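You operate a simulated robot arm through the tools that you are given. There is no shell and no other tool. Be economical: measure what you need, move in short steps, check, and stop when the job is done.

Carry out the task below with a simulated robot arm. There is one attempt and no reset: what you move stays moved.

## Task
Put things in order on the bar centre. At the end: the red dish brush stands where the black coffee mill stood; the blue sports bottle is in the white bowl; the black coffee mill stands where the red rice packet stood; the red rice packet stands where the blue sports bottle stood; whatever was shut is shut again. Leave all else as you found it, and nothing knocked over.

The check looks at the end state, three seconds after you hand in, the way a careful person would. Anything else that was tipped, shoved, dropped, spilled or broken makes it a failure.

## Robot
A 6-joint arm with a two-finger parallel gripper, fixed in place. Base frame: the origin is at the foot of the arm, x ahead of it, y to its left, z up; the work surface is at about z = 0. Units: mm, rad, N and s.
With the tool pointing down near the work surface it reaches from about 140 to 580 mm from the base axis. Its first joint turns from -1.152 to 1.152 rad. Payload 2.1 kg.
The tool frame sits at the grasp point between the pads (the TCP): z along the fingers, y along the line on which they close. The tips reach 30 mm beyond it. The gripper opens to 94 mm. The fingers are 28 mm wide and 10 mm thick; the gripper's body (50 by 96 mm) begins 55 mm behind the TCP.
Orientation is that of the tool frame in the base frame, as a unit quaternion [w, x, y, z]. With the fingers straight down and closing along the base's y, the tool's x points along the base's -x, its y along +y and its z along -z.

## Interface
- The arm moves only by the tool play_rows. Its argument "motion" is a list of rows, each an object (a shift or turn left out is 0, a gripper value left out holds the last) with "linear": the shift along the tool's x, y, z in mm, a list of three; "rotation": the turn, a rotation vector about the tool's x, y, z in rad, a list of three; "grip": the finger opening in mm, from 0 to 94. In form: [{"linear": [dx, dy, dz], "rotation": [rx, ry, rz], "grip": grip}, ...]. A call has 1 to 12 rows; each row shifts and turns the commanded pose from where the row before left it, along the tool's axes as they then stand. Rows are played at 5 a second. More than 50 mm and 0.15 rad between two rows, or a gripper value outside its range, and nothing of the call is played. A pose out of reach is approached as far as the arm can. The call stops where the force on the tool passes 40 N (or 10 N more than at its start, if that is more) or the arm is blocked; 0.2 s more then pass. Each finger travels about 72 mm/s and halts on what it meets, pressing with about 23 N; the grip force reading is that of the motor and also rises with nothing between the fingers. The clock runs only during rows and for 0.2 s after the last one: add rows that do not move to give the fingers time. It gives the time, the measured TCP pose, the force on the tool (base axes), the opening and the grip force at its end, in the units of the frame above (readings bear some noise).
- Cameras (640 x 400 px; columns grow to the right, rows downward): "scene" is fixed at [71.7, -379.2, 505.5]; the picture's right is [0.65, -0.76, 0.00], its down [-0.28, -0.24, -0.93] and it looks along [0.71, 0.60, -0.37] (base axes); focal length 293 px, centre (320, 200). "wrist" rides on the gripper at [-37, 0, -58] in the tool frame; the picture's right is [0.00, -1.00, 0.00], its down [0.97, 0.00, -0.24] and it looks along [0.24, 0.00, 0.97] (tool axes); focal length 218 px, centre (320, 200).
- camera(camera): a new picture of that camera. It takes no simulated time.
- measure_at(camera, pixels): for up to 12 pixels [column, row] of the newest picture of that camera ("zoom" is the newest enlarged one), the place [x, y, z] in the base frame of the surface seen there, good to about 2 mm. It takes no simulated time.
- zoom(camera, box): a new picture of the part [left, top, right, bottom] of that camera's present view, enlarged. It takes no simulated time.
- sign_off(): hands the job in; it is judged then, once.

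Work in short steps. Measure before you move; look again where a grasp or a placing could have gone wrong, and mend it. You have 80 turns and 54 pictures in all, those below and enlarged ones among them. Open the gripper and draw the arm clear of the work before you hand the job in, unless the task says otherwise; then end with one line.

The tools are called after "Call:" by a JSON object that holds its "fn" and its "kwargs". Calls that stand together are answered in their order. play_rows: Moves the arm, as the interface text tells. Its arguments: {"type":"object","properties":{"motion":{"type":"array","items":{"type":"object","properties":{"linear":{"type":"array","items":{"type":"number"}},"rotation":{"type":"array","items":{"type":"number"}},"grip":{"type":"number"}}}}},"required":["motion"]} The other tools are called the same way: camera (camera) takes a picture; measure_at (camera, pixels) gives the place of the surface under pixels of a picture; zoom (camera, box) takes an enlarged picture of a part of a camera's view; sign_off () hands the job in.

At the start:

```text
time: 0.0
position: [366.9, -119.4, 390.4]
ee_rot: [0.001, -0.001, 1.0, 0.0]
wrist_force: [-0.7, 0.1, -0.5]
finger_gap: 94.1
grip_force: 0.0
```

scene: 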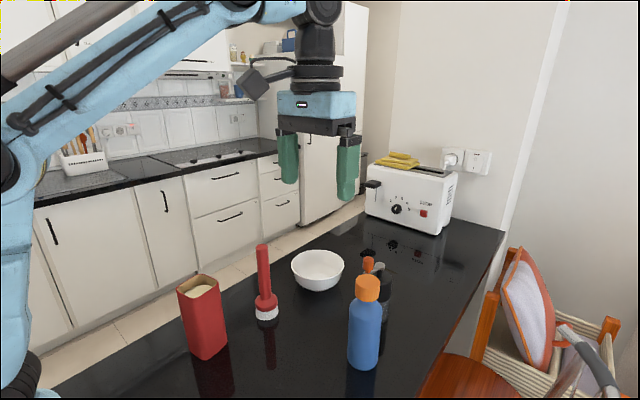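
wrist: 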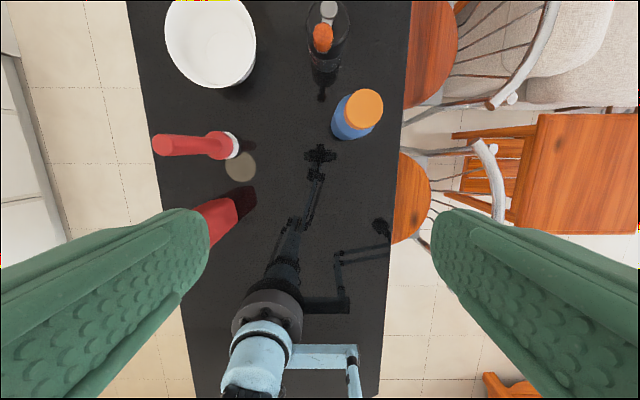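

The scene shows the rice packet (~203,320), brush (~265,285), bowl (~318,268), bottle (~365,320) and the mill behind it (~380,280). I measure these points and zoom in for detail.

Call:
{"fn": "zoom", "kwargs": {"camera": "scene", "box": [160, 220, 440, 395]}}

Call:
{"fn": "measure_at", "kwargs": {"camera": "scene", "pixels": [[200, 292], [205, 356], [180, 292], [219, 286], [264, 248], [267, 318], [318, 284], [318, 251], [366, 278], [363, 366], [369, 262], [386, 300]]}}

Call:
{"fn": "measure_at", "kwargs": {"camera": "wrist", "pixels": [[160, 145], [232, 145], [210, 40], [168, 40], [256, 40], [210, 85], [323, 38], [328, 8], [364, 109], [325, 65], [240, 205], [270, 150]]}}

```text
2.29 times, centred on (300, 308) of scene
```

zoom: 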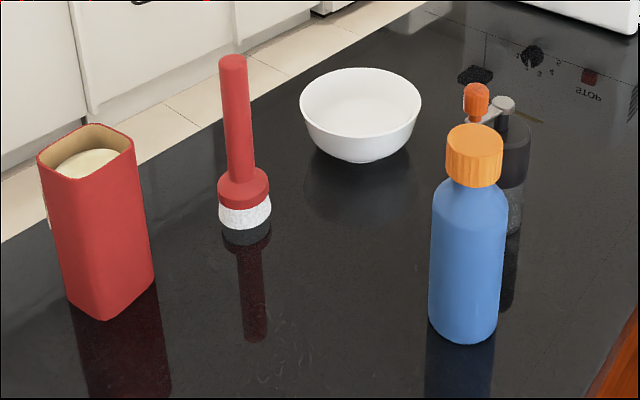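

```text
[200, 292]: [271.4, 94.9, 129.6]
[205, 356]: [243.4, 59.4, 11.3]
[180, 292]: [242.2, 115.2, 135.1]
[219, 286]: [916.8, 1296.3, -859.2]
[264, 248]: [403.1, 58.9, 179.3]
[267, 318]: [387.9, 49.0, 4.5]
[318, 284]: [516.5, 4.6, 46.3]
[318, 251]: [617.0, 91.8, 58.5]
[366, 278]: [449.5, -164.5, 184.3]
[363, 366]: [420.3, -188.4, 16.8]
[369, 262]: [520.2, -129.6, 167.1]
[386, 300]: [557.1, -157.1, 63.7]
```

```text
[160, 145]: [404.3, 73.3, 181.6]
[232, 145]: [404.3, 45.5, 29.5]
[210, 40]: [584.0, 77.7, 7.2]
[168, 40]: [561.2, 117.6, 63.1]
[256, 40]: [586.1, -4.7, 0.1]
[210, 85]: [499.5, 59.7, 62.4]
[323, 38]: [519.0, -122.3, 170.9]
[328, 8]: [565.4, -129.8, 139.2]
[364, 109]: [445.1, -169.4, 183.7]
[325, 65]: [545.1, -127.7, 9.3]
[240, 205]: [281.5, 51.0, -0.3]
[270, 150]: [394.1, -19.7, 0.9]
```

Rough positions are known; now finer points from the enlarged picture: packet corners, bottle cap/body, mill top and crank.

Call:
{"fn": "measure_at", "kwargs": {"camera": "zoom", "pixels": [[41, 158], [90, 127], [131, 138], [80, 175], [106, 317], [152, 275], [68, 292], [232, 60], [244, 236], [244, 190], [90, 160], [85, 170]]}}

Call:
{"fn": "measure_at", "kwargs": {"camera": "zoom", "pixels": [[476, 128], [449, 140], [500, 140], [434, 230], [503, 230], [468, 200], [465, 339], [476, 87], [503, 102], [515, 150], [526, 150], [513, 230]]}}

Call:
{"fn": "measure_at", "kwargs": {"camera": "zoom", "pixels": [[302, 100], [419, 100], [360, 70], [360, 132], [360, 158], [360, 120], [360, 100], [330, 110], [390, 110], [488, 115], [510, 130], [474, 105]]}}

```text
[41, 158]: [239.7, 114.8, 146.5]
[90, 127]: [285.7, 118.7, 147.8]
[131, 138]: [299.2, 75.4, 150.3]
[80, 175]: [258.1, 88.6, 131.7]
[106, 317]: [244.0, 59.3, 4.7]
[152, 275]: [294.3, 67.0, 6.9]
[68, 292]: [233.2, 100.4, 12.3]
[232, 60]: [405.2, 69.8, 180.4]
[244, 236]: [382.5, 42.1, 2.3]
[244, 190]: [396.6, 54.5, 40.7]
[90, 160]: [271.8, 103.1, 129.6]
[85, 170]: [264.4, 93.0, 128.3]
```

```text
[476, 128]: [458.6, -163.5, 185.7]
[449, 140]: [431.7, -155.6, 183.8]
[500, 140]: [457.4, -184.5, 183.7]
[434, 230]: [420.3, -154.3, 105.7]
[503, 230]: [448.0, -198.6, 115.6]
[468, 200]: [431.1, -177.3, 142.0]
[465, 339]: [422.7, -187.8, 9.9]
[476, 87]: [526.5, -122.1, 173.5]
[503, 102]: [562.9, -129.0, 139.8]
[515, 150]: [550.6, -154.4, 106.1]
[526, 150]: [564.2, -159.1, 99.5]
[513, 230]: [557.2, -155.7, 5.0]
```

```text
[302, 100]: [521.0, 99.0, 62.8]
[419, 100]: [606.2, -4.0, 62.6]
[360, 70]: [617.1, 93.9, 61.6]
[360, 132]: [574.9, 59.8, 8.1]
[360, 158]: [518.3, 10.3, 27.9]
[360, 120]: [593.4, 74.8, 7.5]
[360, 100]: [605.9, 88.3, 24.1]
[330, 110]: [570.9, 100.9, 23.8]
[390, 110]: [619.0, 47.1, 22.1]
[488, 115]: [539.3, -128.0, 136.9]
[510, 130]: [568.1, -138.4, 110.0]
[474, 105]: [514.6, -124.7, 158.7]
```

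Bottle axis ≈ (446,-169), top 184; bowl centre ≈ (565,48), flat floor z≈7. I bring the open gripper above the bottle first.

Call:
{"fn": "play_rows", "kwargs": {"motion": [{"linear": [-40, -25, 0], "grip": 90}, {"linear": [-39, -25, 0]}, {"linear": [0, 0, 40]}, {"linear": [0, 0, 40]}, {"linear": [0, 0, 20]}, {}]}}

Call:
{"fn": "camera", "kwargs": {"camera": "wrist"}}

Call:
{"fn": "camera", "kwargs": {"camera": "scene"}}

```text
time: 1.4
position: [419.3, -157.7, 273.7]
ee_rot: [0.001, -0.001, 1.0, 0.0]
wrist_force: [0.2, 0.8, -0.5]
finger_gap: 90.0
grip_force: 0.0
out of reach, approached as far as the arm can: row 2
```

```text
50 pictures are left
```

wrist: 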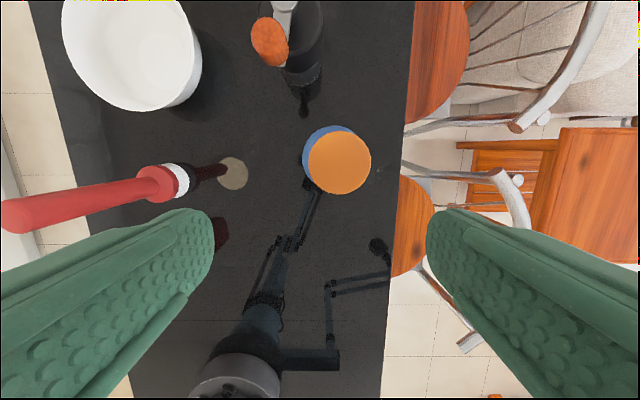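

```text
49 pictures are left
```

scene: 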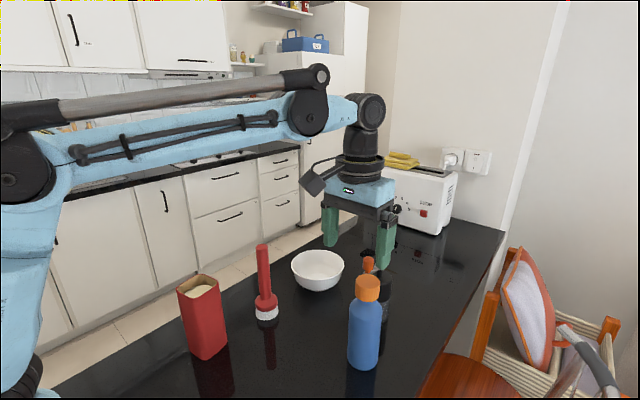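

The arm is reach-limited when vertical at height (stopped at 419,-158), and the bowl is at r≈567. So I pitch the tool outward by 0.6 rad; the bottle can still be held upright.

Call:
{"fn": "play_rows", "kwargs": {"motion": [{"rotation": [0, -0.15, 0]}, {"rotation": [0, -0.15, 0]}, {"rotation": [0, -0.15, 0]}, {"rotation": [0, -0.15, 0]}, {}]}}

```text
time: 2.6
position: [420.5, -156.5, 273.2]
ee_rot: [0.297, 0.001, 0.955, 0.0]
wrist_force: [0.4, -0.8, -0.8]
finger_gap: 90.0
grip_force: 0.0
```

Tilt is as intended. Now shift above the bottle and descend to z≈168.

Call:
{"fn": "play_rows", "kwargs": {"motion": [{"linear": [-21, -12.5, 14.4]}, {}, {"linear": [19.8, 0, 28.9]}, {"linear": [19.8, 0, 28.9]}, {}]}}

Call:
{"fn": "camera", "kwargs": {"camera": "wrist"}}

Call:
{"fn": "camera", "kwargs": {"camera": "scene"}}

```text
time: 3.8
position: [445.3, -170.5, 202.0]
ee_rot: [0.297, 0.0, 0.955, 0.001]
wrist_force: [-0.5, -0.3, 0.5]
finger_gap: 89.9
grip_force: 0.1
```

```text
48 pictures are left
```

wrist: 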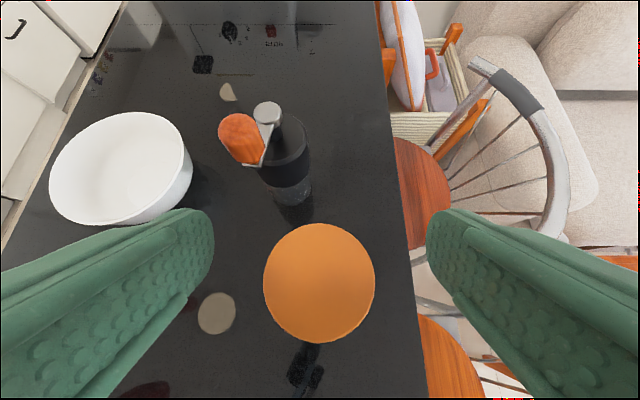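

```text
47 pictures are left
```

scene: 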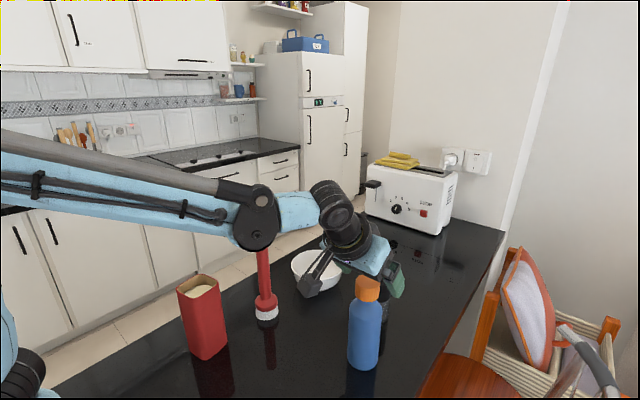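

The cap is centred between the fingers at (320,283). I measure cap edges, mill and bowl from this good view.

Call:
{"fn": "measure_at", "kwargs": {"camera": "wrist", "pixels": [[268, 283], [371, 283], [320, 228], [320, 337], [240, 140], [266, 112], [285, 135], [305, 150], [258, 162], [285, 185], [260, 190], [308, 185]]}}

Call:
{"fn": "measure_at", "kwargs": {"camera": "wrist", "pixels": [[53, 190], [188, 150], [120, 114], [130, 222], [192, 180], [75, 140], [120, 190], [100, 200], [150, 185], [90, 170], [150, 160], [120, 160]]}}

```text
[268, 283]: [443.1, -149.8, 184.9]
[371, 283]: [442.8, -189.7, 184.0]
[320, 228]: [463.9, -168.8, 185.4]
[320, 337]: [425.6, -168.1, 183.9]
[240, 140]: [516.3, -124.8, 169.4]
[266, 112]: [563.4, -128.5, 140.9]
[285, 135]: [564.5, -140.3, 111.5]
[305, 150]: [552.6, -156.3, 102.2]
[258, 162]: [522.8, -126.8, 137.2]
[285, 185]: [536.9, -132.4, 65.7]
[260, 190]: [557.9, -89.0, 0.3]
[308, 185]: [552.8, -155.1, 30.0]
```

```text
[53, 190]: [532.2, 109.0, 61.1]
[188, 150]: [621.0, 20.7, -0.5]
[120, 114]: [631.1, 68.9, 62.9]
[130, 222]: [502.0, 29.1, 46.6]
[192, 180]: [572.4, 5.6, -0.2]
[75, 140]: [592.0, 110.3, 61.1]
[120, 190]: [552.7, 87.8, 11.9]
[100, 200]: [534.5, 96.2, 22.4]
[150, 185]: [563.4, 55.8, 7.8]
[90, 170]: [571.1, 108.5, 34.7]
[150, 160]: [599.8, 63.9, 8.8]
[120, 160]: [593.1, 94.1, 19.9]
```

Cap centre (444.5,-169.5), r 20; bowl centre (565,49), flat floor to r≈37. Descend 34 mm and close on the cap.

Call:
{"fn": "play_rows", "kwargs": {"motion": [{"linear": [19.2, 0, 28.1]}, {}, {"grip": 30}, {"grip": 30}, {"grip": 30}, {"grip": 30}]}}

```text
time: 5.2
position: [445.5, -170.8, 168.6]
ee_rot: [0.297, -0.001, 0.955, 0.001]
wrist_force: [0.1, 0.6, 0.0]
finger_gap: 41.3
grip_force: 22.6
```

Gripped (gap 41 mm). Lift straight up 90 mm gently.

Call:
{"fn": "play_rows", "kwargs": {"motion": [{"linear": [-5.65, 0, -8.25]}, {"linear": [-11.3, 0, -16.5]}, {"linear": [-11.3, 0, -16.5]}, {"linear": [-11.3, 0, -16.5]}, {"linear": [-11.3, 0, -16.5]}, {}]}}

Call:
{"fn": "camera", "kwargs": {"camera": "scene"}}

```text
time: 6.6
position: [445.1, -169.6, 258.4]
ee_rot: [0.296, 0.0, 0.955, 0.001]
wrist_force: [-0.3, 0.0, -1.1]
finger_gap: 41.8
grip_force: 22.6
```

```text
46 pictures are left
```

scene: 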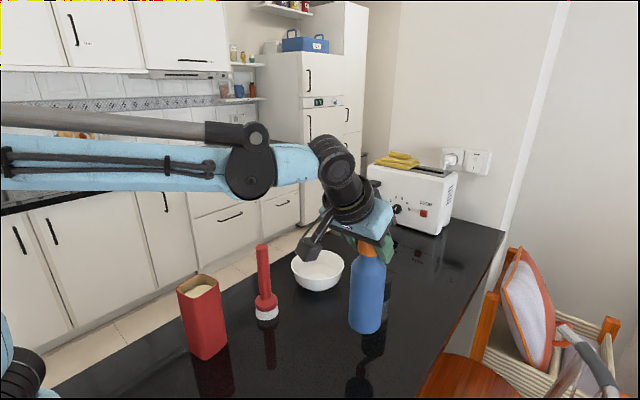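

The bottle hangs upright. A dark bracket protrudes from the hand's base side at (312,245); I measure it, and the bottle's bottom, before carrying past the brush.

Call:
{"fn": "measure_at", "kwargs": {"camera": "scene", "pixels": [[312, 248], [303, 245], [328, 222], [318, 255], [365, 330], [352, 280], [382, 280]]}}

```text
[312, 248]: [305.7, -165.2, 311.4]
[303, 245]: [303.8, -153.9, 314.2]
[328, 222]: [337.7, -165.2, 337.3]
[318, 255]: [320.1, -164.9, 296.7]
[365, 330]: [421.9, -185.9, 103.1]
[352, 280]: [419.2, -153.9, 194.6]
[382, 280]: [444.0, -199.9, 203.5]
```

Bracket stays above the brush throughout. Carry the bottle via (445,-20) to above the bowl centre.

Call:
{"fn": "play_rows", "kwargs": {"motion": [{"linear": [0, 20, 0]}, {"linear": [0, 35, 0]}, {"linear": [0, 35, 0]}, {"linear": [0, 35, 0]}, {"linear": [0, 25, 0]}, {"linear": [-24.75, 17.25, 16.95]}, {"linear": [-24.75, 17.25, 16.95]}, {"linear": [-24.75, 17.25, 16.95]}, {"linear": [-24.75, 17.25, 16.95]}, {}, {}]}}

Call:
{"fn": "camera", "kwargs": {"camera": "scene"}}

Call:
{"fn": "camera", "kwargs": {"camera": "wrist"}}

```text
time: 9.0
position: [565.9, 49.4, 257.3]
ee_rot: [0.296, -0.001, 0.955, 0.001]
wrist_force: [0.5, 0.1, -0.1]
finger_gap: 41.4
grip_force: 23.1
```

```text
45 pictures are left
```

scene: 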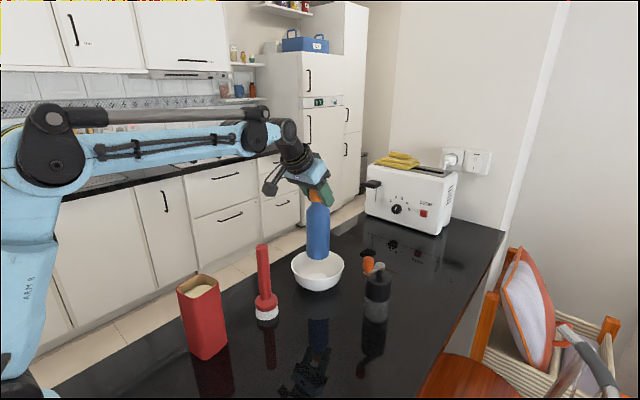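

```text
44 pictures are left
```

wrist: 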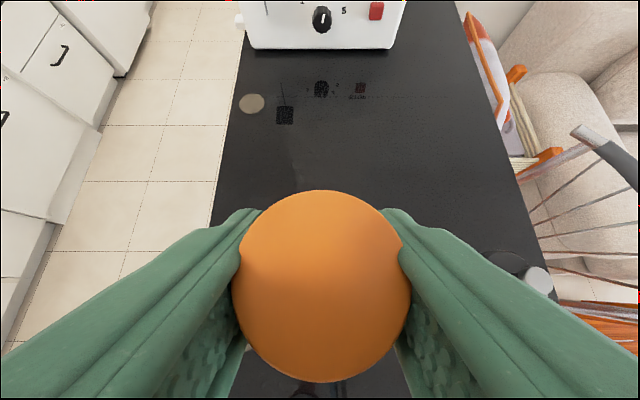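

The bottle hangs over the bowl. Lower it 70 mm, then in small steps towards floor contact (expected TCP z≈176).

Call:
{"fn": "play_rows", "kwargs": {"motion": [{"linear": [11.3, 0, 16.5]}, {"linear": [11.3, 0, 16.5]}, {"linear": [11.3, 0, 16.5]}, {"linear": [5.65, 0, 8.25]}, {}]}}

Call:
{"fn": "zoom", "kwargs": {"camera": "scene", "box": [240, 160, 400, 310]}}

```text
time: 10.2
position: [565.9, 49.4, 188.9]
ee_rot: [0.297, -0.001, 0.955, 0.001]
wrist_force: [0.1, 0.7, -0.7]
finger_gap: 41.3
grip_force: 22.9
```

```text
2.67 times, centred on (320, 235) of scene
```

zoom: 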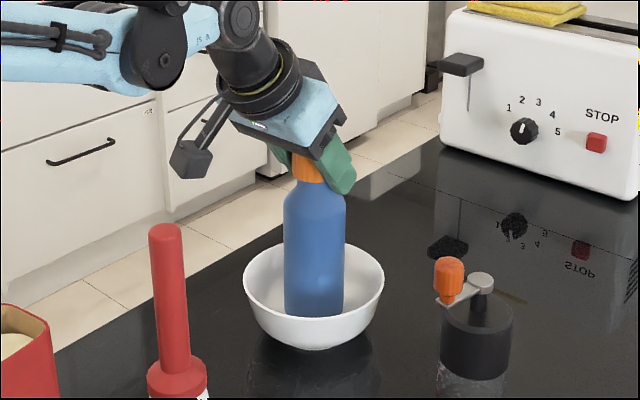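

Call:
{"fn": "measure_at", "kwargs": {"camera": "zoom", "pixels": [[247, 285], [382, 285], [314, 246], [314, 312], [288, 270], [340, 270], [314, 270], [314, 325]]}}

Call:
{"fn": "play_rows", "kwargs": {"motion": [{"linear": [2.8, 0, 4.1]}, {"linear": [1.7, 0, 2.5]}, {"linear": [1.1, 0, 1.65]}, {}]}}

```text
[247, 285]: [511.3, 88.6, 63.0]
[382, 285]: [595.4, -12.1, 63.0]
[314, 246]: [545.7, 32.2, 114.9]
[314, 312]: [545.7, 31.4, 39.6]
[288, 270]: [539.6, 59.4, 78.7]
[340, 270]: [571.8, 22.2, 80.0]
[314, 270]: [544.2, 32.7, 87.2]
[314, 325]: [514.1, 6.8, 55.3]
```

```text
time: 11.2
position: [566.3, 48.6, 177.7]
ee_rot: [0.297, -0.001, 0.955, 0.0]
wrist_force: [0.0, 0.5, -1.2]
finger_gap: 41.6
grip_force: 22.9
```

Bottle is centred; no contact yet at z 177.7. Continue in 1 mm steps.

Call:
{"fn": "play_rows", "kwargs": {"motion": [{"linear": [0.56, 0, 0.83]}, {"linear": [0.56, 0, 0.83]}, {}]}}

```text
time: 12.0
position: [564.2, 49.0, 177.7]
ee_rot: [0.296, -0.001, 0.955, 0.001]
wrist_force: [0.1, -1.2, -1.0]
finger_gap: 40.9
grip_force: 22.7
```

Readings are noisy; two more small steps while watching the force.

Call:
{"fn": "play_rows", "kwargs": {"motion": [{"linear": [0.56, 0, 0.83]}, {"linear": [0.56, 0, 0.83]}, {}]}}

Call:
{"fn": "zoom", "kwargs": {"camera": "scene", "box": [240, 160, 400, 310]}}

```text
time: 12.8
position: [566.0, 48.3, 174.7]
ee_rot: [0.296, -0.002, 0.955, 0.001]
wrist_force: [-0.4, 0.5, 6.4]
finger_gap: 41.2
grip_force: 23.6
```

```text
2.67 times, centred on (320, 235) of scene
```

zoom: 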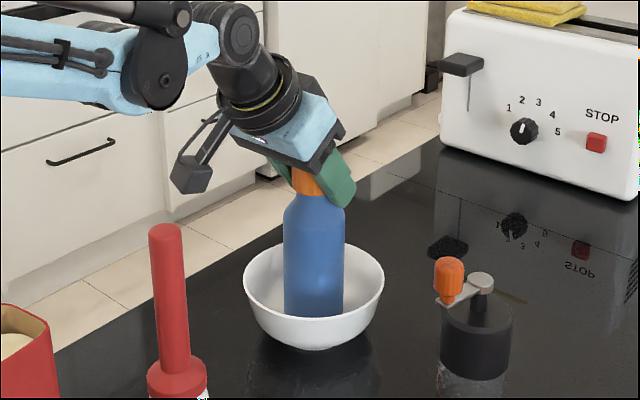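

Contact at 6 N with the bottle upright. Release and go straight up.

Call:
{"fn": "play_rows", "kwargs": {"motion": [{"grip": 48}, {"grip": 70}, {"grip": 70}, {"linear": [-11.3, 0, -16.5]}, {"linear": [-22.6, 0, -33]}, {"linear": [-22.6, 0, -33]}, {}]}}

Call:
{"fn": "camera", "kwargs": {"camera": "scene"}}

Call:
{"fn": "camera", "kwargs": {"camera": "wrist"}}

```text
time: 14.4
position: [566.2, 50.5, 274.5]
ee_rot: [0.297, -0.002, 0.955, 0.002]
wrist_force: [-0.1, 0.5, 0.4]
finger_gap: 69.9
grip_force: 0.1
```

```text
41 pictures are left
```

scene: 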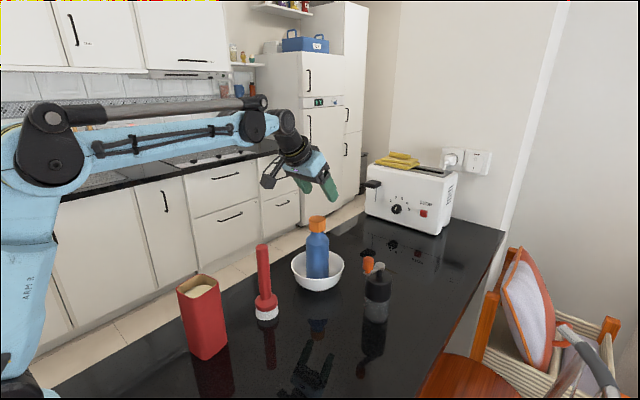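

```text
40 pictures are left
```

wrist: 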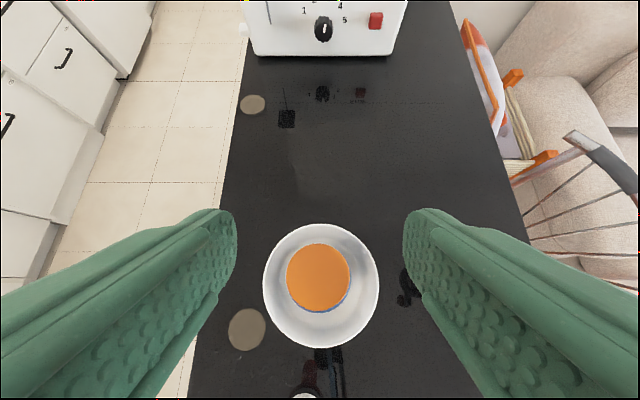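

The bottle stands in the bowl. Next, retreat toward the packet, return the tool to vertical and look down at it.

Call:
{"fn": "play_rows", "kwargs": {"motion": [{"linear": [31.5, 4.4, -30.1]}, {"linear": [31.5, 4.4, -30.1]}, {"linear": [31.5, 4.4, -30.1]}, {"linear": [31.5, 4.4, -30.1]}, {"linear": [31.5, 4.4, -30.1]}, {"rotation": [0, 0.15, 0]}, {"rotation": [0, 0.15, 0]}, {"rotation": [0, 0.15, 0]}, {"rotation": [0, 0.15, 0]}, {"linear": [43, 4, -7]}, {"linear": [43, 4, -7]}, {"linear": [43, 4, -7]}]}}

Call:
{"fn": "camera", "kwargs": {"camera": "wrist"}}

```text
time: 17.0
position: [217.6, 82.3, 329.9]
ee_rot: [0.001, -0.001, 1.0, 0.0]
wrist_force: [-0.1, -0.2, 0.1]
finger_gap: 69.8
grip_force: 0.0
```

```text
39 pictures are left
```

wrist: 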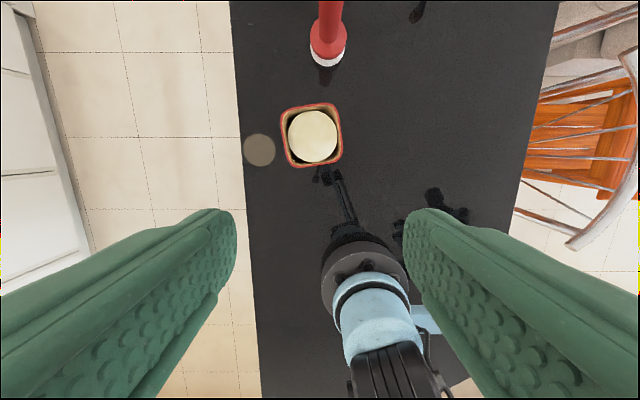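

Call:
{"fn": "zoom", "kwargs": {"camera": "wrist", "box": [260, 80, 370, 190]}}

```text
3.64 times, centred on (315, 135) of wrist
```

zoom: 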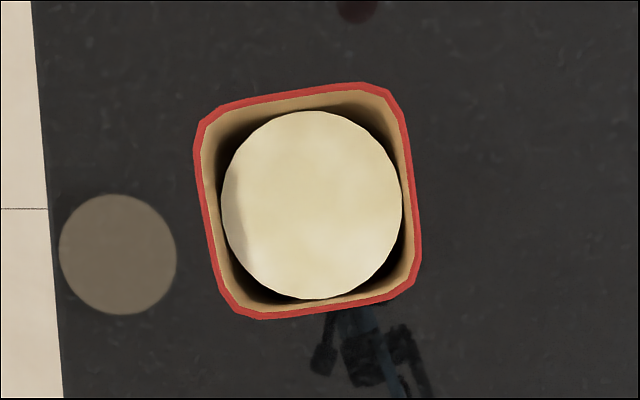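

Packet rim seen in the enlarged picture; measuring rim corners and sides.

Call:
{"fn": "measure_at", "kwargs": {"camera": "zoom", "pixels": [[206, 120], [198, 150], [220, 280], [245, 312], [380, 293], [415, 255], [400, 120], [375, 87], [220, 104], [312, 200], [310, 305], [295, 97]]}}

```text
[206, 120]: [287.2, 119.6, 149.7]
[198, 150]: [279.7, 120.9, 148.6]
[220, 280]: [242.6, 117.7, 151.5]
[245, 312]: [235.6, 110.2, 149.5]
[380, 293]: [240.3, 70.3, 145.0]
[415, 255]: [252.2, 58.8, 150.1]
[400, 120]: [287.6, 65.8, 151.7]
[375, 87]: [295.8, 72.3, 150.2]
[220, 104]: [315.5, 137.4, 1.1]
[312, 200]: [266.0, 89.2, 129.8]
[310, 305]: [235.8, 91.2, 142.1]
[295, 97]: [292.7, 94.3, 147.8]
```

Packet centre ≈ (265.5,90.5), 58 mm square, yaw ≈ 8°, top 150. Align above it, open wide, descend partway and check.

Call:
{"fn": "play_rows", "kwargs": {"motion": [{"linear": [-48, 8.2, 0], "grip": 92}, {"rotation": [0, 0, -0.14]}, {"linear": [0, 0, 45]}, {"linear": [0, 0, 45]}, {"linear": [0, 0, 40]}, {}]}}

Call:
{"fn": "camera", "kwargs": {"camera": "wrist"}}

```text
time: 18.4
position: [266.9, 88.9, 198.8]
ee_rot: [0.001, -0.07, 0.998, 0.0]
wrist_force: [-0.2, -0.3, -0.6]
finger_gap: 92.0
grip_force: 0.0
```

```text
37 pictures are left
```

wrist: 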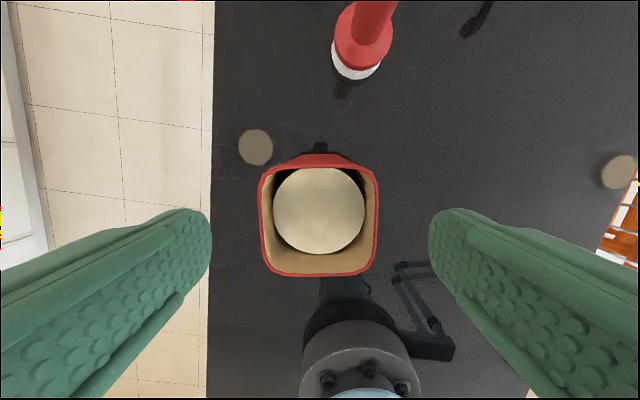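

Well aligned (rim columns 259–380, square). Descend to z≈112 and close.

Call:
{"fn": "play_rows", "kwargs": {"motion": [{"linear": [0, 0, 30]}, {"linear": [0, 0, 30]}, {"linear": [0, 0, 27]}, {}, {"grip": 48}, {"grip": 48}, {"grip": 48}, {"grip": 48}, {}]}}

```text
time: 20.4
position: [269.7, 91.1, 113.1]
ee_rot: [0.001, -0.071, 0.997, -0.001]
wrist_force: [0.1, -0.1, -0.4]
finger_gap: 66.4
grip_force: 23.2
```

Gripped (gap 66). Lift 80 mm slowly.

Call:
{"fn": "play_rows", "kwargs": {"motion": [{"linear": [0, 0, -8]}, {"linear": [0, 0, -18]}, {"linear": [0, 0, -18]}, {"linear": [0, 0, -18]}, {"linear": [0, 0, -18]}, {}]}}

Call:
{"fn": "camera", "kwargs": {"camera": "scene"}}

```text
time: 21.8
position: [268.1, 91.3, 195.2]
ee_rot: [0.001, -0.07, 0.998, 0.0]
wrist_force: [-0.2, 0.1, -2.4]
finger_gap: 66.1
grip_force: 23.0
```

```text
36 pictures are left
```

scene: 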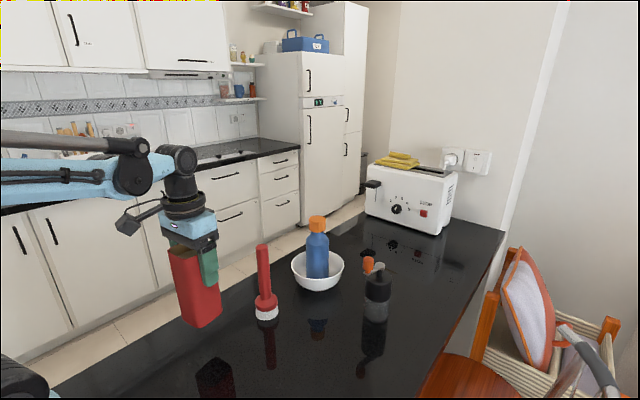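

Lifted cleanly. Carry it to above (445,-169.5).

Call:
{"fn": "play_rows", "kwargs": {"motion": [{"linear": [-7, -14.1, 0]}, {"linear": [-14.1, -28.2, 0]}, {"linear": [-14.1, -28.2, 0]}, {"linear": [-14.1, -28.2, 0]}, {"linear": [-14.1, -28.2, 0]}, {"linear": [-14.1, -28.2, 0]}, {"linear": [-14.1, -28.2, 0]}, {"linear": [-14.1, -28.2, 0]}, {"linear": [-14.1, -28.2, 0]}, {"linear": [-14.1, -28.2, 0]}, {"linear": [-7, -14.1, 0]}, {}]}}

Call:
{"fn": "camera", "kwargs": {"camera": "scene"}}

```text
time: 24.4
position: [449.3, -169.8, 193.9]
ee_rot: [0.001, -0.071, 0.997, 0.0]
wrist_force: [1.0, 0.4, -2.2]
finger_gap: 66.2
grip_force: 22.4
```

```text
35 pictures are left
```

scene: 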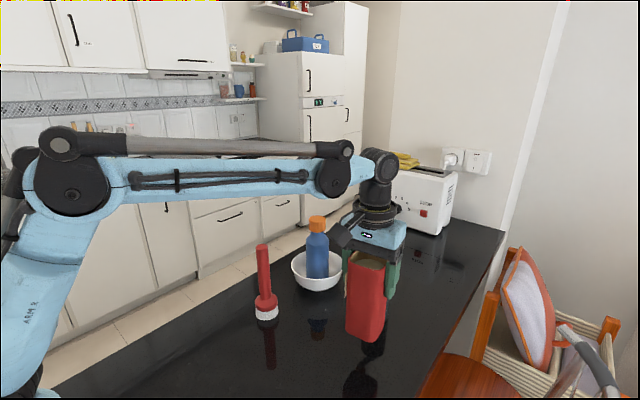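

In place at (449,-170) with TCP slightly ahead of the packet's centre, as at pickup. Lower 74 mm, then creep to contact.

Call:
{"fn": "play_rows", "kwargs": {"motion": [{"linear": [0, 0, 22]}, {"linear": [0, 0, 22]}, {"linear": [0, 0, 20]}, {"linear": [0, 0, 10]}, {"linear": [0, 0, 3]}, {"linear": [0, 0, 2]}, {}]}}

```text
time: 26.0
position: [447.5, -170.1, 114.8]
ee_rot: [0.001, -0.071, 0.997, 0.001]
wrist_force: [0.6, 0.1, -2.9]
finger_gap: 66.1
grip_force: 22.9
```

Not touching yet; creep down.

Call:
{"fn": "play_rows", "kwargs": {"motion": [{"linear": [0, 0, 1]}, {"linear": [0, 0, 1]}, {}]}}

```text
time: 26.8
position: [449.4, -168.1, 113.9]
ee_rot: [0.002, -0.071, 0.997, 0.0]
wrist_force: [-1.2, 0.9, 10.9]
finger_gap: 66.3
grip_force: 22.8
```

Contact at 11 N. Release and rise straight up.

Call:
{"fn": "play_rows", "kwargs": {"motion": [{"linear": [0, 0, -0.7], "grip": 72}, {"grip": 92}, {}, {"linear": [0, 0, -30]}, {"linear": [0, 0, -45]}, {"linear": [0, 0, -45]}, {}]}}

Call:
{"fn": "zoom", "kwargs": {"camera": "scene", "box": [240, 210, 464, 350]}}

Call:
{"fn": "camera", "kwargs": {"camera": "wrist"}}

```text
time: 28.4
position: [448.3, -170.2, 234.2]
ee_rot: [0.001, -0.071, 0.997, 0.0]
wrist_force: [0.8, -0.8, -0.3]
finger_gap: 92.0
grip_force: 0.1
```

```text
2.86 times, centred on (352, 280) of scene
```

zoom: 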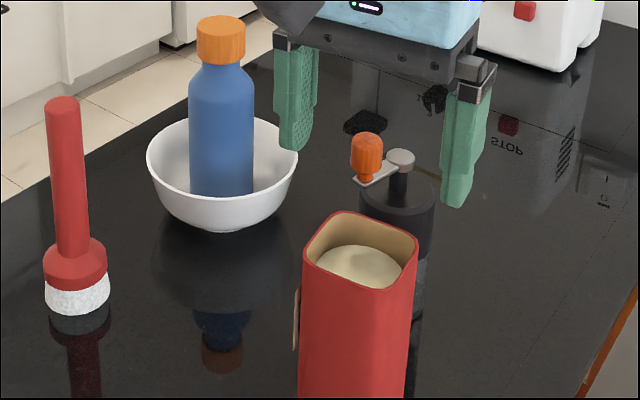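

```text
33 pictures are left
```

wrist: 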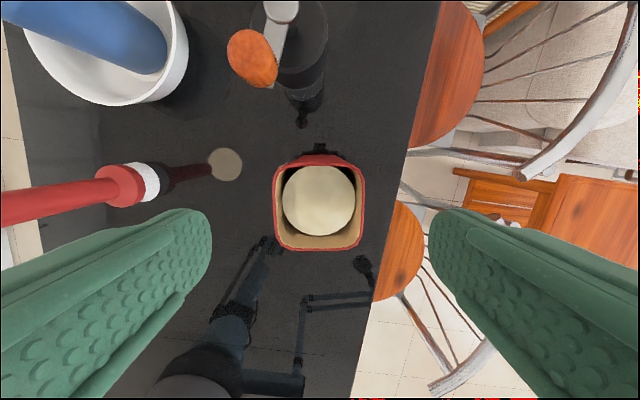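

The packet stands at the bottle's place. Now the mill: I need its exact axis, shoulder height, crank and knob dimensions, since it's at the reach limit.

Call:
{"fn": "zoom", "kwargs": {"camera": "scene", "box": [350, 245, 414, 325]}}

Call:
{"fn": "measure_at", "kwargs": {"camera": "wrist", "pixels": [[231, 58], [276, 65], [250, 35], [250, 82], [282, 10], [298, 10], [266, 10], [274, 35], [320, 30], [325, 45], [300, 60], [300, 88]]}}

```text
5.00 times, centred on (382, 285) of scene
```

zoom: 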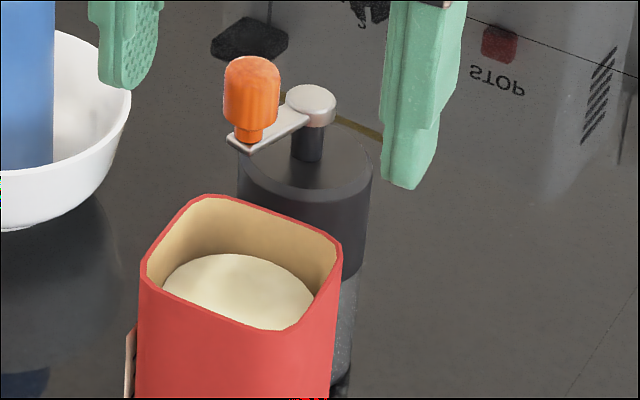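

```text
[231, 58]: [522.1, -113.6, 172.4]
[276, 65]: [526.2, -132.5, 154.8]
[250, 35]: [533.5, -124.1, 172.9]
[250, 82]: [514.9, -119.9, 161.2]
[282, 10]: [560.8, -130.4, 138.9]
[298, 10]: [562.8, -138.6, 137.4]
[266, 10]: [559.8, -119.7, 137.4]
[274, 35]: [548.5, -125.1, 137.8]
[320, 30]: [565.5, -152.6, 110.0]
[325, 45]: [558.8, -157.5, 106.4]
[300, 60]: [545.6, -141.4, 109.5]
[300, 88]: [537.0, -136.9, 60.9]
```

Call:
{"fn": "measure_at", "kwargs": {"camera": "zoom", "pixels": [[241, 165], [368, 165], [310, 195], [305, 150], [310, 95], [288, 105], [332, 108], [252, 62], [226, 95], [276, 95], [340, 140], [240, 150]]}}

```text
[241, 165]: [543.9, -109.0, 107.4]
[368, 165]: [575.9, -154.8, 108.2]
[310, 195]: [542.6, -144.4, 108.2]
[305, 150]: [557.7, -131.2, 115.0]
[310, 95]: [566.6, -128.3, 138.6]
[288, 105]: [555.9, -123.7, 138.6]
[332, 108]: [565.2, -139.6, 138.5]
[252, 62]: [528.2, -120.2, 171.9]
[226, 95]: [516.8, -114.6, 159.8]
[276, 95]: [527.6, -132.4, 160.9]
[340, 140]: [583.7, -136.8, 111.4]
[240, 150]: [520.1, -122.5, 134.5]
```

Mill axis ≈ (561,-131.5), r 28, shoulder z 111; knob top 175 with the crank pointing straight at the base. I'll yaw radially, tilt 0.15, and grip the top of the body with the palm staying above the knob. First to a hover at z≈170.

Call:
{"fn": "play_rows", "kwargs": {"motion": [{"rotation": [0, 0, 0.124]}, {"rotation": [0, 0, 0.124]}, {"rotation": [0, 0, 0.124]}, {"rotation": [0, -0.15, 0]}, {"linear": [-19.8, 31.4, 3.0]}, {"linear": [-19.8, 31.4, 3.0]}, {}, {"linear": [-25.5, 0, 36.2]}, {"linear": [-25.5, 0, 36.2]}, {}]}}

Call:
{"fn": "camera", "kwargs": {"camera": "wrist"}}

Call:
{"fn": "camera", "kwargs": {"camera": "scene"}}

```text
time: 30.6
position: [565.7, -128.7, 172.5]
ee_rot: [0.076, 0.114, 0.991, -0.008]
wrist_force: [1.0, -0.8, -0.2]
finger_gap: 91.8
grip_force: 0.0
```

```text
31 pictures are left
```

wrist: 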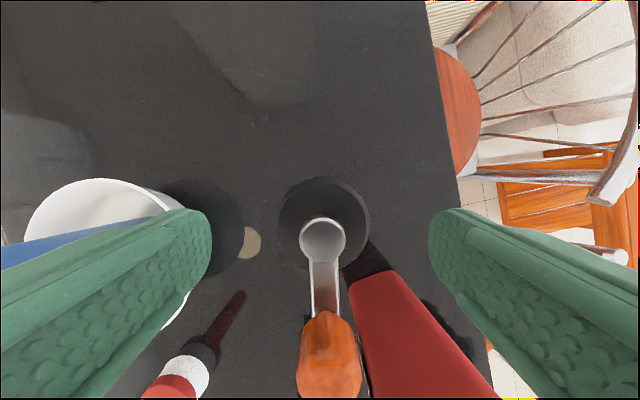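

```text
30 pictures are left
```

scene: 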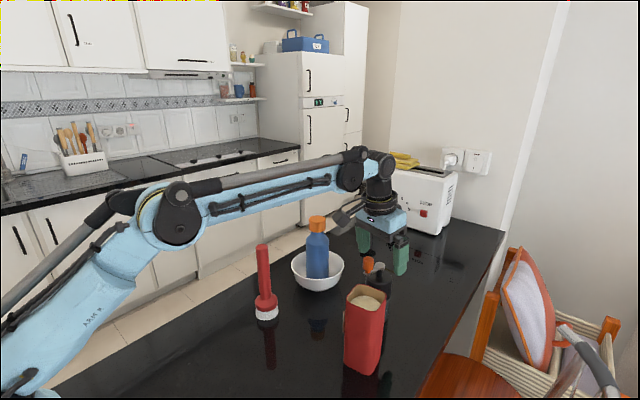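

Reached, crank aligned between the fingers. Measure disc, body rim and knob from this view.

Call:
{"fn": "measure_at", "kwargs": {"camera": "wrist", "pixels": [[323, 238], [302, 240], [344, 240], [281, 215], [367, 215], [324, 182], [325, 315], [330, 340], [303, 360], [358, 360], [360, 245], [288, 245]]}}

```text
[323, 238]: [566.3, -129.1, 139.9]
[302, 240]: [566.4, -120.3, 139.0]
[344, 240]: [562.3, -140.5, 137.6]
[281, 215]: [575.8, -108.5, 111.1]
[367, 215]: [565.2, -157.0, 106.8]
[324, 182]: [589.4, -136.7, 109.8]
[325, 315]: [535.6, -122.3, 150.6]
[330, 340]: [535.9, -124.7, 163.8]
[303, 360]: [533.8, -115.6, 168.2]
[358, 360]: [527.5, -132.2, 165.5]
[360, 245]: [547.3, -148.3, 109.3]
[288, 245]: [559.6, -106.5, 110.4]
```

Shift 3 mm tangentially and descend to z≈129 (palm just above the knob), stopping on force if anything touches.

Call:
{"fn": "play_rows", "kwargs": {"motion": [{"linear": [0, -3, 0]}, {"linear": [3.0, 0, 19.8]}, {"linear": [2.25, 0, 14.8]}, {"linear": [1.27, 0, 8.4]}, {}]}}

Call:
{"fn": "zoom", "kwargs": {"camera": "scene", "box": [330, 200, 426, 320]}}

```text
time: 31.8
position: [561.1, -131.9, 126.6]
ee_rot: [0.075, 0.114, 0.991, -0.007]
wrist_force: [0.4, -0.6, 0.1]
finger_gap: 91.8
grip_force: 0.1
```

```text
3.33 times, centred on (378, 260) of scene
```

zoom: 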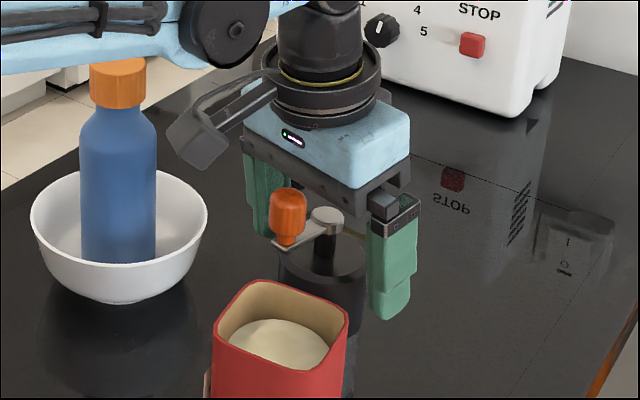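

No contact; fingers straddle the body top. Close on it.

Call:
{"fn": "play_rows", "kwargs": {"motion": [{"grip": 65}, {"grip": 44}, {"grip": 44}, {"grip": 44}, {}]}}

Call:
{"fn": "zoom", "kwargs": {"camera": "scene", "box": [330, 200, 426, 320]}}

```text
time: 33.0
position: [560.7, -131.3, 127.9]
ee_rot: [0.075, 0.114, 0.991, -0.008]
wrist_force: [0.1, 0.4, -0.1]
finger_gap: 56.8
grip_force: 22.4
```

```text
3.33 times, centred on (378, 260) of scene
```

zoom: 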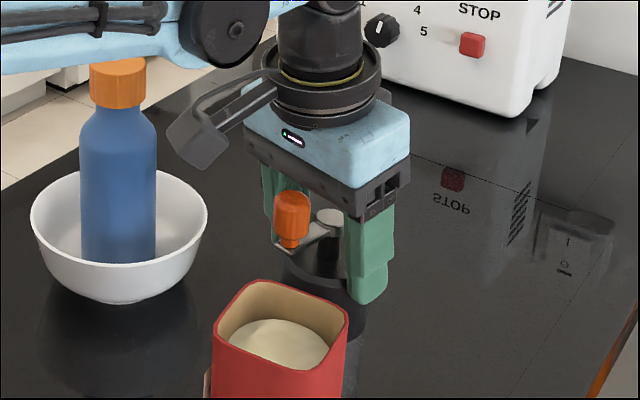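

Gap 56.8 mm equals the body diameter. Lift 30 mm gently and check.

Call:
{"fn": "play_rows", "kwargs": {"motion": [{"linear": [-0.75, 0, -4.95]}, {"linear": [-1.5, 0, -9.9]}, {"linear": [-2.25, 0, -14.8]}, {}]}}

Call:
{"fn": "zoom", "kwargs": {"camera": "scene", "box": [310, 180, 438, 340]}}

```text
time: 34.0
position: [559.6, -133.5, 157.1]
ee_rot: [0.075, 0.115, 0.99, -0.008]
wrist_force: [0.4, -0.7, -1.5]
finger_gap: 57.2
grip_force: 23.2
```

```text
2.50 times, centred on (374, 260) of scene
```

zoom: 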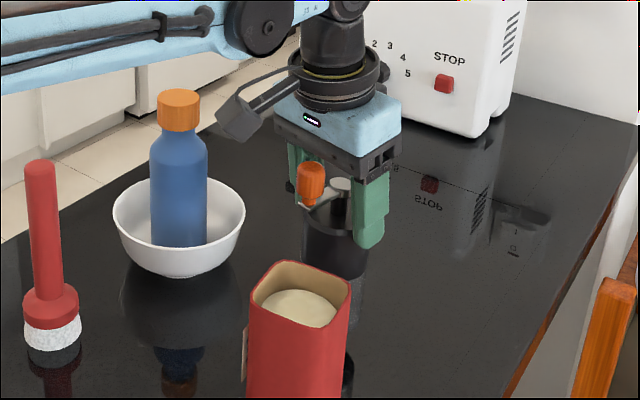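

Held firmly and upright. Carry it between packet and bowl, round the brush, towards the packet's old place.

Call:
{"fn": "play_rows", "kwargs": {"motion": [{"linear": [12.9, 5.12, -6]}, {"linear": [25.8, 10.24, -12]}, {"linear": [25.8, 10.24, -12]}, {"linear": [25.8, 10.24, -12]}, {"linear": [25.8, 10.24, -12]}, {"linear": [12.9, 5.12, -6]}, {"linear": [28.2, 1, -4.26]}, {"linear": [28.2, 1, -4.26]}, {"linear": [28.2, 1, -4.26]}, {"linear": [28.2, 1, -4.26]}, {}]}}

Call:
{"fn": "play_rows", "kwargs": {"motion": [{"linear": [11, 11.5, -1.67]}, {"linear": [22.1, 23.1, -3.35]}, {"linear": [22.1, 23.1, -3.35]}, {"linear": [22.1, 23.1, -3.35]}, {"linear": [11.1, 11.7, -1.68]}, {}]}}

Call:
{"fn": "camera", "kwargs": {"camera": "scene"}}

```text
time: 36.4
position: [328.0, -21.9, 196.2]
ee_rot: [0.075, 0.114, 0.991, -0.008]
wrist_force: [-0.4, 1.2, -2.3]
finger_gap: 56.8
grip_force: 23.1
```

```text
time: 37.8
position: [263.9, 88.4, 197.2]
ee_rot: [0.075, 0.115, 0.991, -0.01]
wrist_force: [0.4, 0.4, -0.9]
finger_gap: 56.8
grip_force: 22.7
```

```text
26 pictures are left
```

scene: 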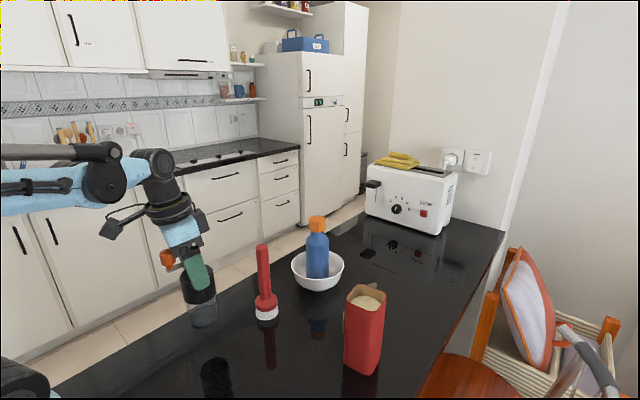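

Mill is above (265,89). Lower 64 mm then creep.

Call:
{"fn": "play_rows", "kwargs": {"motion": [{"linear": [3, 0, 19.8]}, {"linear": [3, 0, 19.8]}, {"linear": [2.25, 0, 14.8]}, {"linear": [1.35, 0, 8.9]}, {"linear": [0.3, 0, 2]}, {}]}}

Call:
{"fn": "play_rows", "kwargs": {"motion": [{"linear": [0.15, 0, 1]}, {"linear": [0.15, 0, 1]}, {}]}}

```text
time: 39.2
position: [263.1, 88.0, 131.8]
ee_rot: [0.075, 0.114, 0.991, -0.008]
wrist_force: [-0.6, 0.5, -1.7]
finger_gap: 57.0
grip_force: 23.1
```

```text
time: 40.0
position: [264.6, 88.7, 129.6]
ee_rot: [0.075, 0.115, 0.99, -0.007]
wrist_force: [-0.1, 0.4, -1.1]
finger_gap: 57.1
grip_force: 22.9
```

Not touching yet; creep two more.

Call:
{"fn": "play_rows", "kwargs": {"motion": [{"linear": [0.15, 0, 1]}, {"linear": [0.15, 0, 1]}, {}]}}

```text
time: 40.8
position: [263.8, 87.8, 126.7]
ee_rot: [0.076, 0.114, 0.991, -0.007]
wrist_force: [0.2, 0.1, -2.0]
finger_gap: 57.0
grip_force: 22.7
```

Call:
{"fn": "zoom", "kwargs": {"camera": "scene", "box": [140, 230, 268, 390]}}

Call:
{"fn": "play_rows", "kwargs": {"motion": [{"linear": [0.15, 0, 1]}, {}]}}

```text
2.50 times, centred on (204, 310) of scene
```

zoom: 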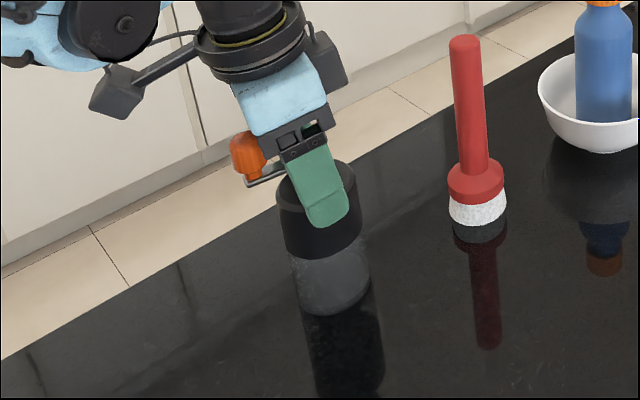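

```text
time: 41.4
position: [264.7, 87.9, 126.2]
ee_rot: [0.075, 0.115, 0.99, -0.008]
wrist_force: [-3.6, 2.7, 18.2]
finger_gap: 56.9
grip_force: 22.6
```

Contact at 18 N. Ease, open, and rise straight up.

Call:
{"fn": "play_rows", "kwargs": {"motion": [{"linear": [-0.1, 0, -0.7]}, {"grip": 66}, {"grip": 90}, {}, {"linear": [-4.5, 0, -29.7]}, {"linear": [-6, 0, -39.6]}, {"linear": [-6, 0, -39.6]}, {}]}}

Call:
{"fn": "zoom", "kwargs": {"camera": "scene", "box": [140, 210, 300, 390]}}

```text
time: 43.2
position: [263.8, 89.3, 235.5]
ee_rot: [0.076, 0.114, 0.991, -0.009]
wrist_force: [0.2, -0.1, 0.4]
finger_gap: 89.9
grip_force: 0.0
```

```text
2.22 times, centred on (220, 300) of scene
```

zoom: 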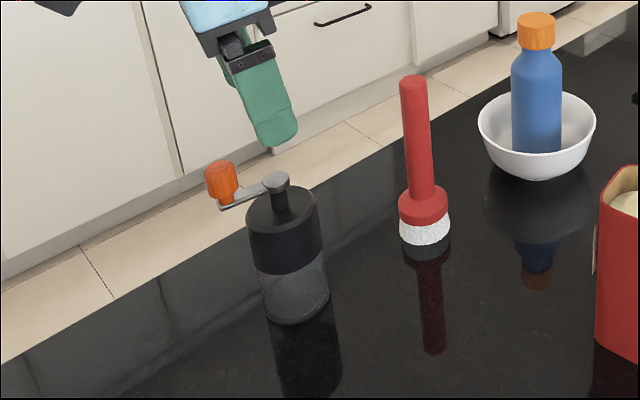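

Mill stands upright at the packet's old place. Now measure the brush in this zoom.

Call:
{"fn": "measure_at", "kwargs": {"camera": "zoom", "pixels": [[413, 79], [403, 95], [425, 95], [414, 110], [408, 150], [431, 150], [420, 170], [401, 205], [446, 205], [402, 232], [448, 232], [426, 243]]}}

Call:
{"fn": "camera", "kwargs": {"camera": "wrist"}}

```text
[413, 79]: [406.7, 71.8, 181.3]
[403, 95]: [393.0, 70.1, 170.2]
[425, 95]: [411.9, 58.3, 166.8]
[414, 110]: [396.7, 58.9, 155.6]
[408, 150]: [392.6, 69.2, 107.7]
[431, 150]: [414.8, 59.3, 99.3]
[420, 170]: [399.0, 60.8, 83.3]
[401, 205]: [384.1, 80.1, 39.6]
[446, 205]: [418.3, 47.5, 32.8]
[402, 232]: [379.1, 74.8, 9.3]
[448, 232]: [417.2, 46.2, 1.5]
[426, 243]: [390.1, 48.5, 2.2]
```

```text
23 pictures are left
```

wrist: 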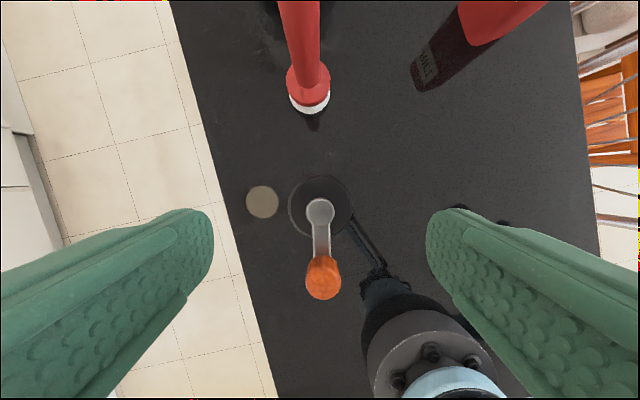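

Brush axis ≈ (403,66), top 182, handle r≈12. Add tilt to 0.4 and move above it.

Call:
{"fn": "play_rows", "kwargs": {"motion": [{"linear": [-3, 0, -19.8]}, {"rotation": [0, -0.125, 0], "grip": 80}, {"rotation": [0, -0.125, 0]}, {"linear": [-32.3, 2.35, 13.7]}, {"linear": [-32.3, 2.35, 13.7]}, {"linear": [-32.3, 2.35, 13.7]}, {"linear": [-32.3, 2.35, 13.7]}, {}]}}

Call:
{"fn": "camera", "kwargs": {"camera": "wrist"}}

```text
time: 45.0
position: [403.2, 66.4, 257.8]
ee_rot: [0.198, 0.112, 0.974, -0.021]
wrist_force: [-0.1, 0.0, -0.1]
finger_gap: 79.9
grip_force: 0.0
```

```text
22 pictures are left
```

wrist: 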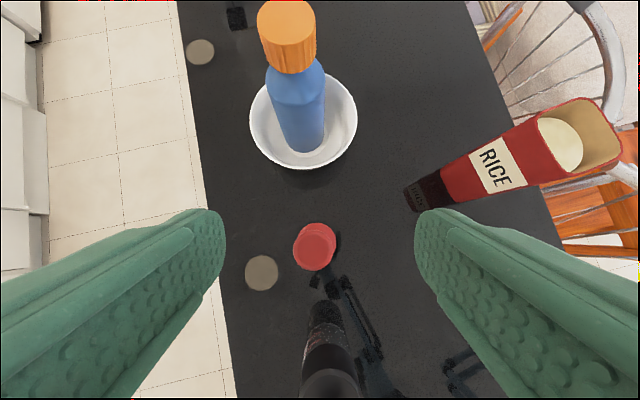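

Call:
{"fn": "measure_at", "kwargs": {"camera": "wrist", "pixels": [[316, 246], [298, 247], [333, 247], [316, 263], [316, 229]]}}

```text
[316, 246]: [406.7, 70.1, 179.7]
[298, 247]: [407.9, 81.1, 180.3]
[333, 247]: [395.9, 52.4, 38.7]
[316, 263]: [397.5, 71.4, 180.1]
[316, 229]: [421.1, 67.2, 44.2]
```

Handle top ≈ (406,69). Nudge 3 mm, descend to z≈150 and close.

Call:
{"fn": "play_rows", "kwargs": {"motion": [{"linear": [-1.3, 2.8, 0.5]}, {"linear": [14, 0, 33.2]}, {"linear": [14, 0, 33.2]}, {"linear": [14, 0, 33.2]}, {}, {"grip": 50}, {"grip": 12}, {"grip": 12}, {"grip": 12}, {"grip": 12}]}}

Call:
{"fn": "zoom", "kwargs": {"camera": "scene", "box": [160, 190, 352, 340]}}

```text
time: 47.2
position: [404.3, 69.1, 150.7]
ee_rot: [0.198, 0.112, 0.974, -0.022]
wrist_force: [0.3, 0.1, 0.5]
finger_gap: 30.5
grip_force: 22.8
```

```text
2.67 times, centred on (256, 265) of scene
```

zoom: 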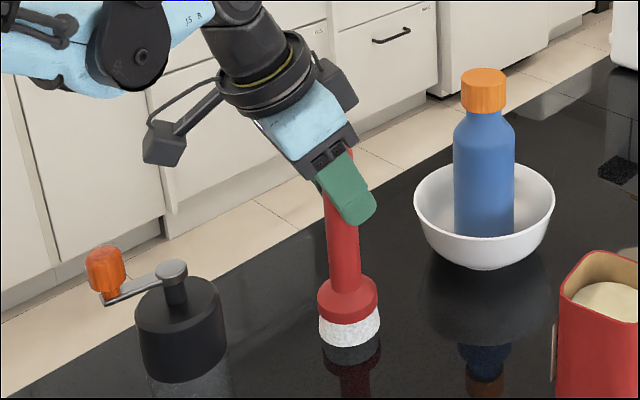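

Gripped (gap 30). Lift 80 mm.

Call:
{"fn": "play_rows", "kwargs": {"motion": [{"linear": [-3.9, 0, -9.2]}, {"linear": [-7.8, 0, -18.4]}, {"linear": [-7.8, 0, -18.4]}, {"linear": [-7.8, 0, -18.4]}, {"linear": [-3.9, 0, -9.2]}, {}]}}

Call:
{"fn": "zoom", "kwargs": {"camera": "scene", "box": [160, 160, 352, 340]}}

```text
time: 48.6
position: [403.5, 68.0, 228.5]
ee_rot: [0.197, 0.112, 0.974, -0.023]
wrist_force: [-0.5, 0.6, -1.8]
finger_gap: 30.2
grip_force: 22.7
```

```text
2.22 times, centred on (256, 250) of scene
```

zoom: 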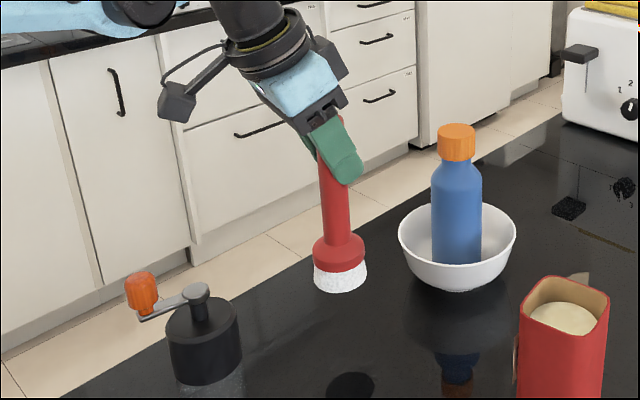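

Lifted. Carry along the clear diagonal to the mill's old place.

Call:
{"fn": "play_rows", "kwargs": {"motion": [{"linear": [-13.1, -11.2, 5.55]}, {"linear": [-26.3, -22.5, 11.1]}, {"linear": [-26.3, -22.5, 11.1]}, {"linear": [-26.3, -22.5, 11.1]}, {"linear": [-26.3, -22.5, 11.1]}, {"linear": [-26.3, -22.5, 11.1]}, {"linear": [-26.3, -22.5, 11.1]}, {"linear": [-13.1, -11.2, 5.55]}, {}, {}]}}

Call:
{"fn": "camera", "kwargs": {"camera": "scene"}}

```text
time: 50.8
position: [562.6, -131.6, 228.0]
ee_rot: [0.198, 0.113, 0.973, -0.022]
wrist_force: [0.2, -0.5, -1.4]
finger_gap: 30.5
grip_force: 22.8
```

```text
19 pictures are left
```

scene: 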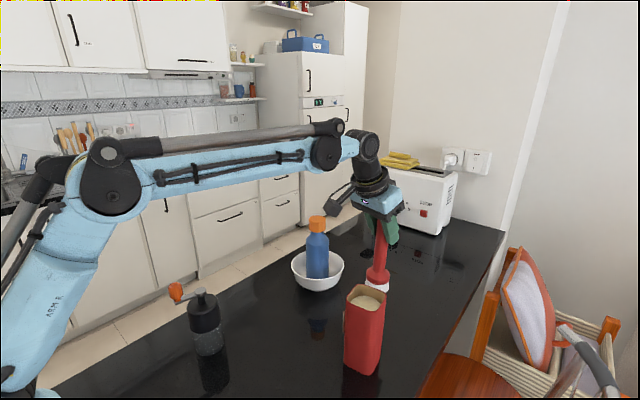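

In position at (562.6,-131.6). Lower 74 mm, then creep to contact near z≈150.

Call:
{"fn": "play_rows", "kwargs": {"motion": [{"linear": [7.8, 0, 18.4]}, {"linear": [7.8, 0, 18.4]}, {"linear": [7.8, 0, 18.4]}, {"linear": [3.9, 0, 9.2]}, {"linear": [1.6, 0, 3.7]}, {}]}}

Call:
{"fn": "zoom", "kwargs": {"camera": "scene", "box": [310, 190, 438, 320]}}

```text
time: 52.2
position: [562.5, -130.4, 154.7]
ee_rot: [0.198, 0.112, 0.973, -0.022]
wrist_force: [0.5, -1.2, -2.2]
finger_gap: 30.0
grip_force: 23.5
```

```text
3.08 times, centred on (374, 255) of scene
```

zoom: 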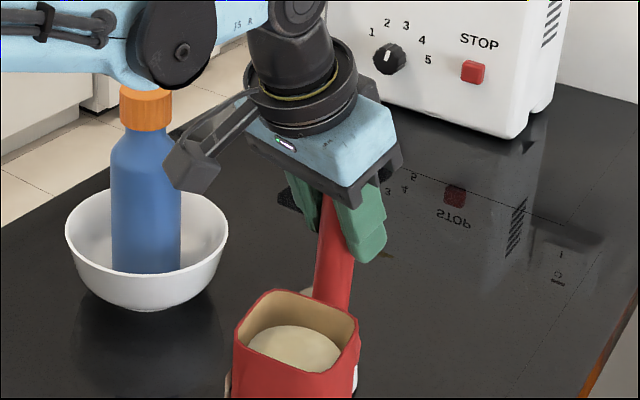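

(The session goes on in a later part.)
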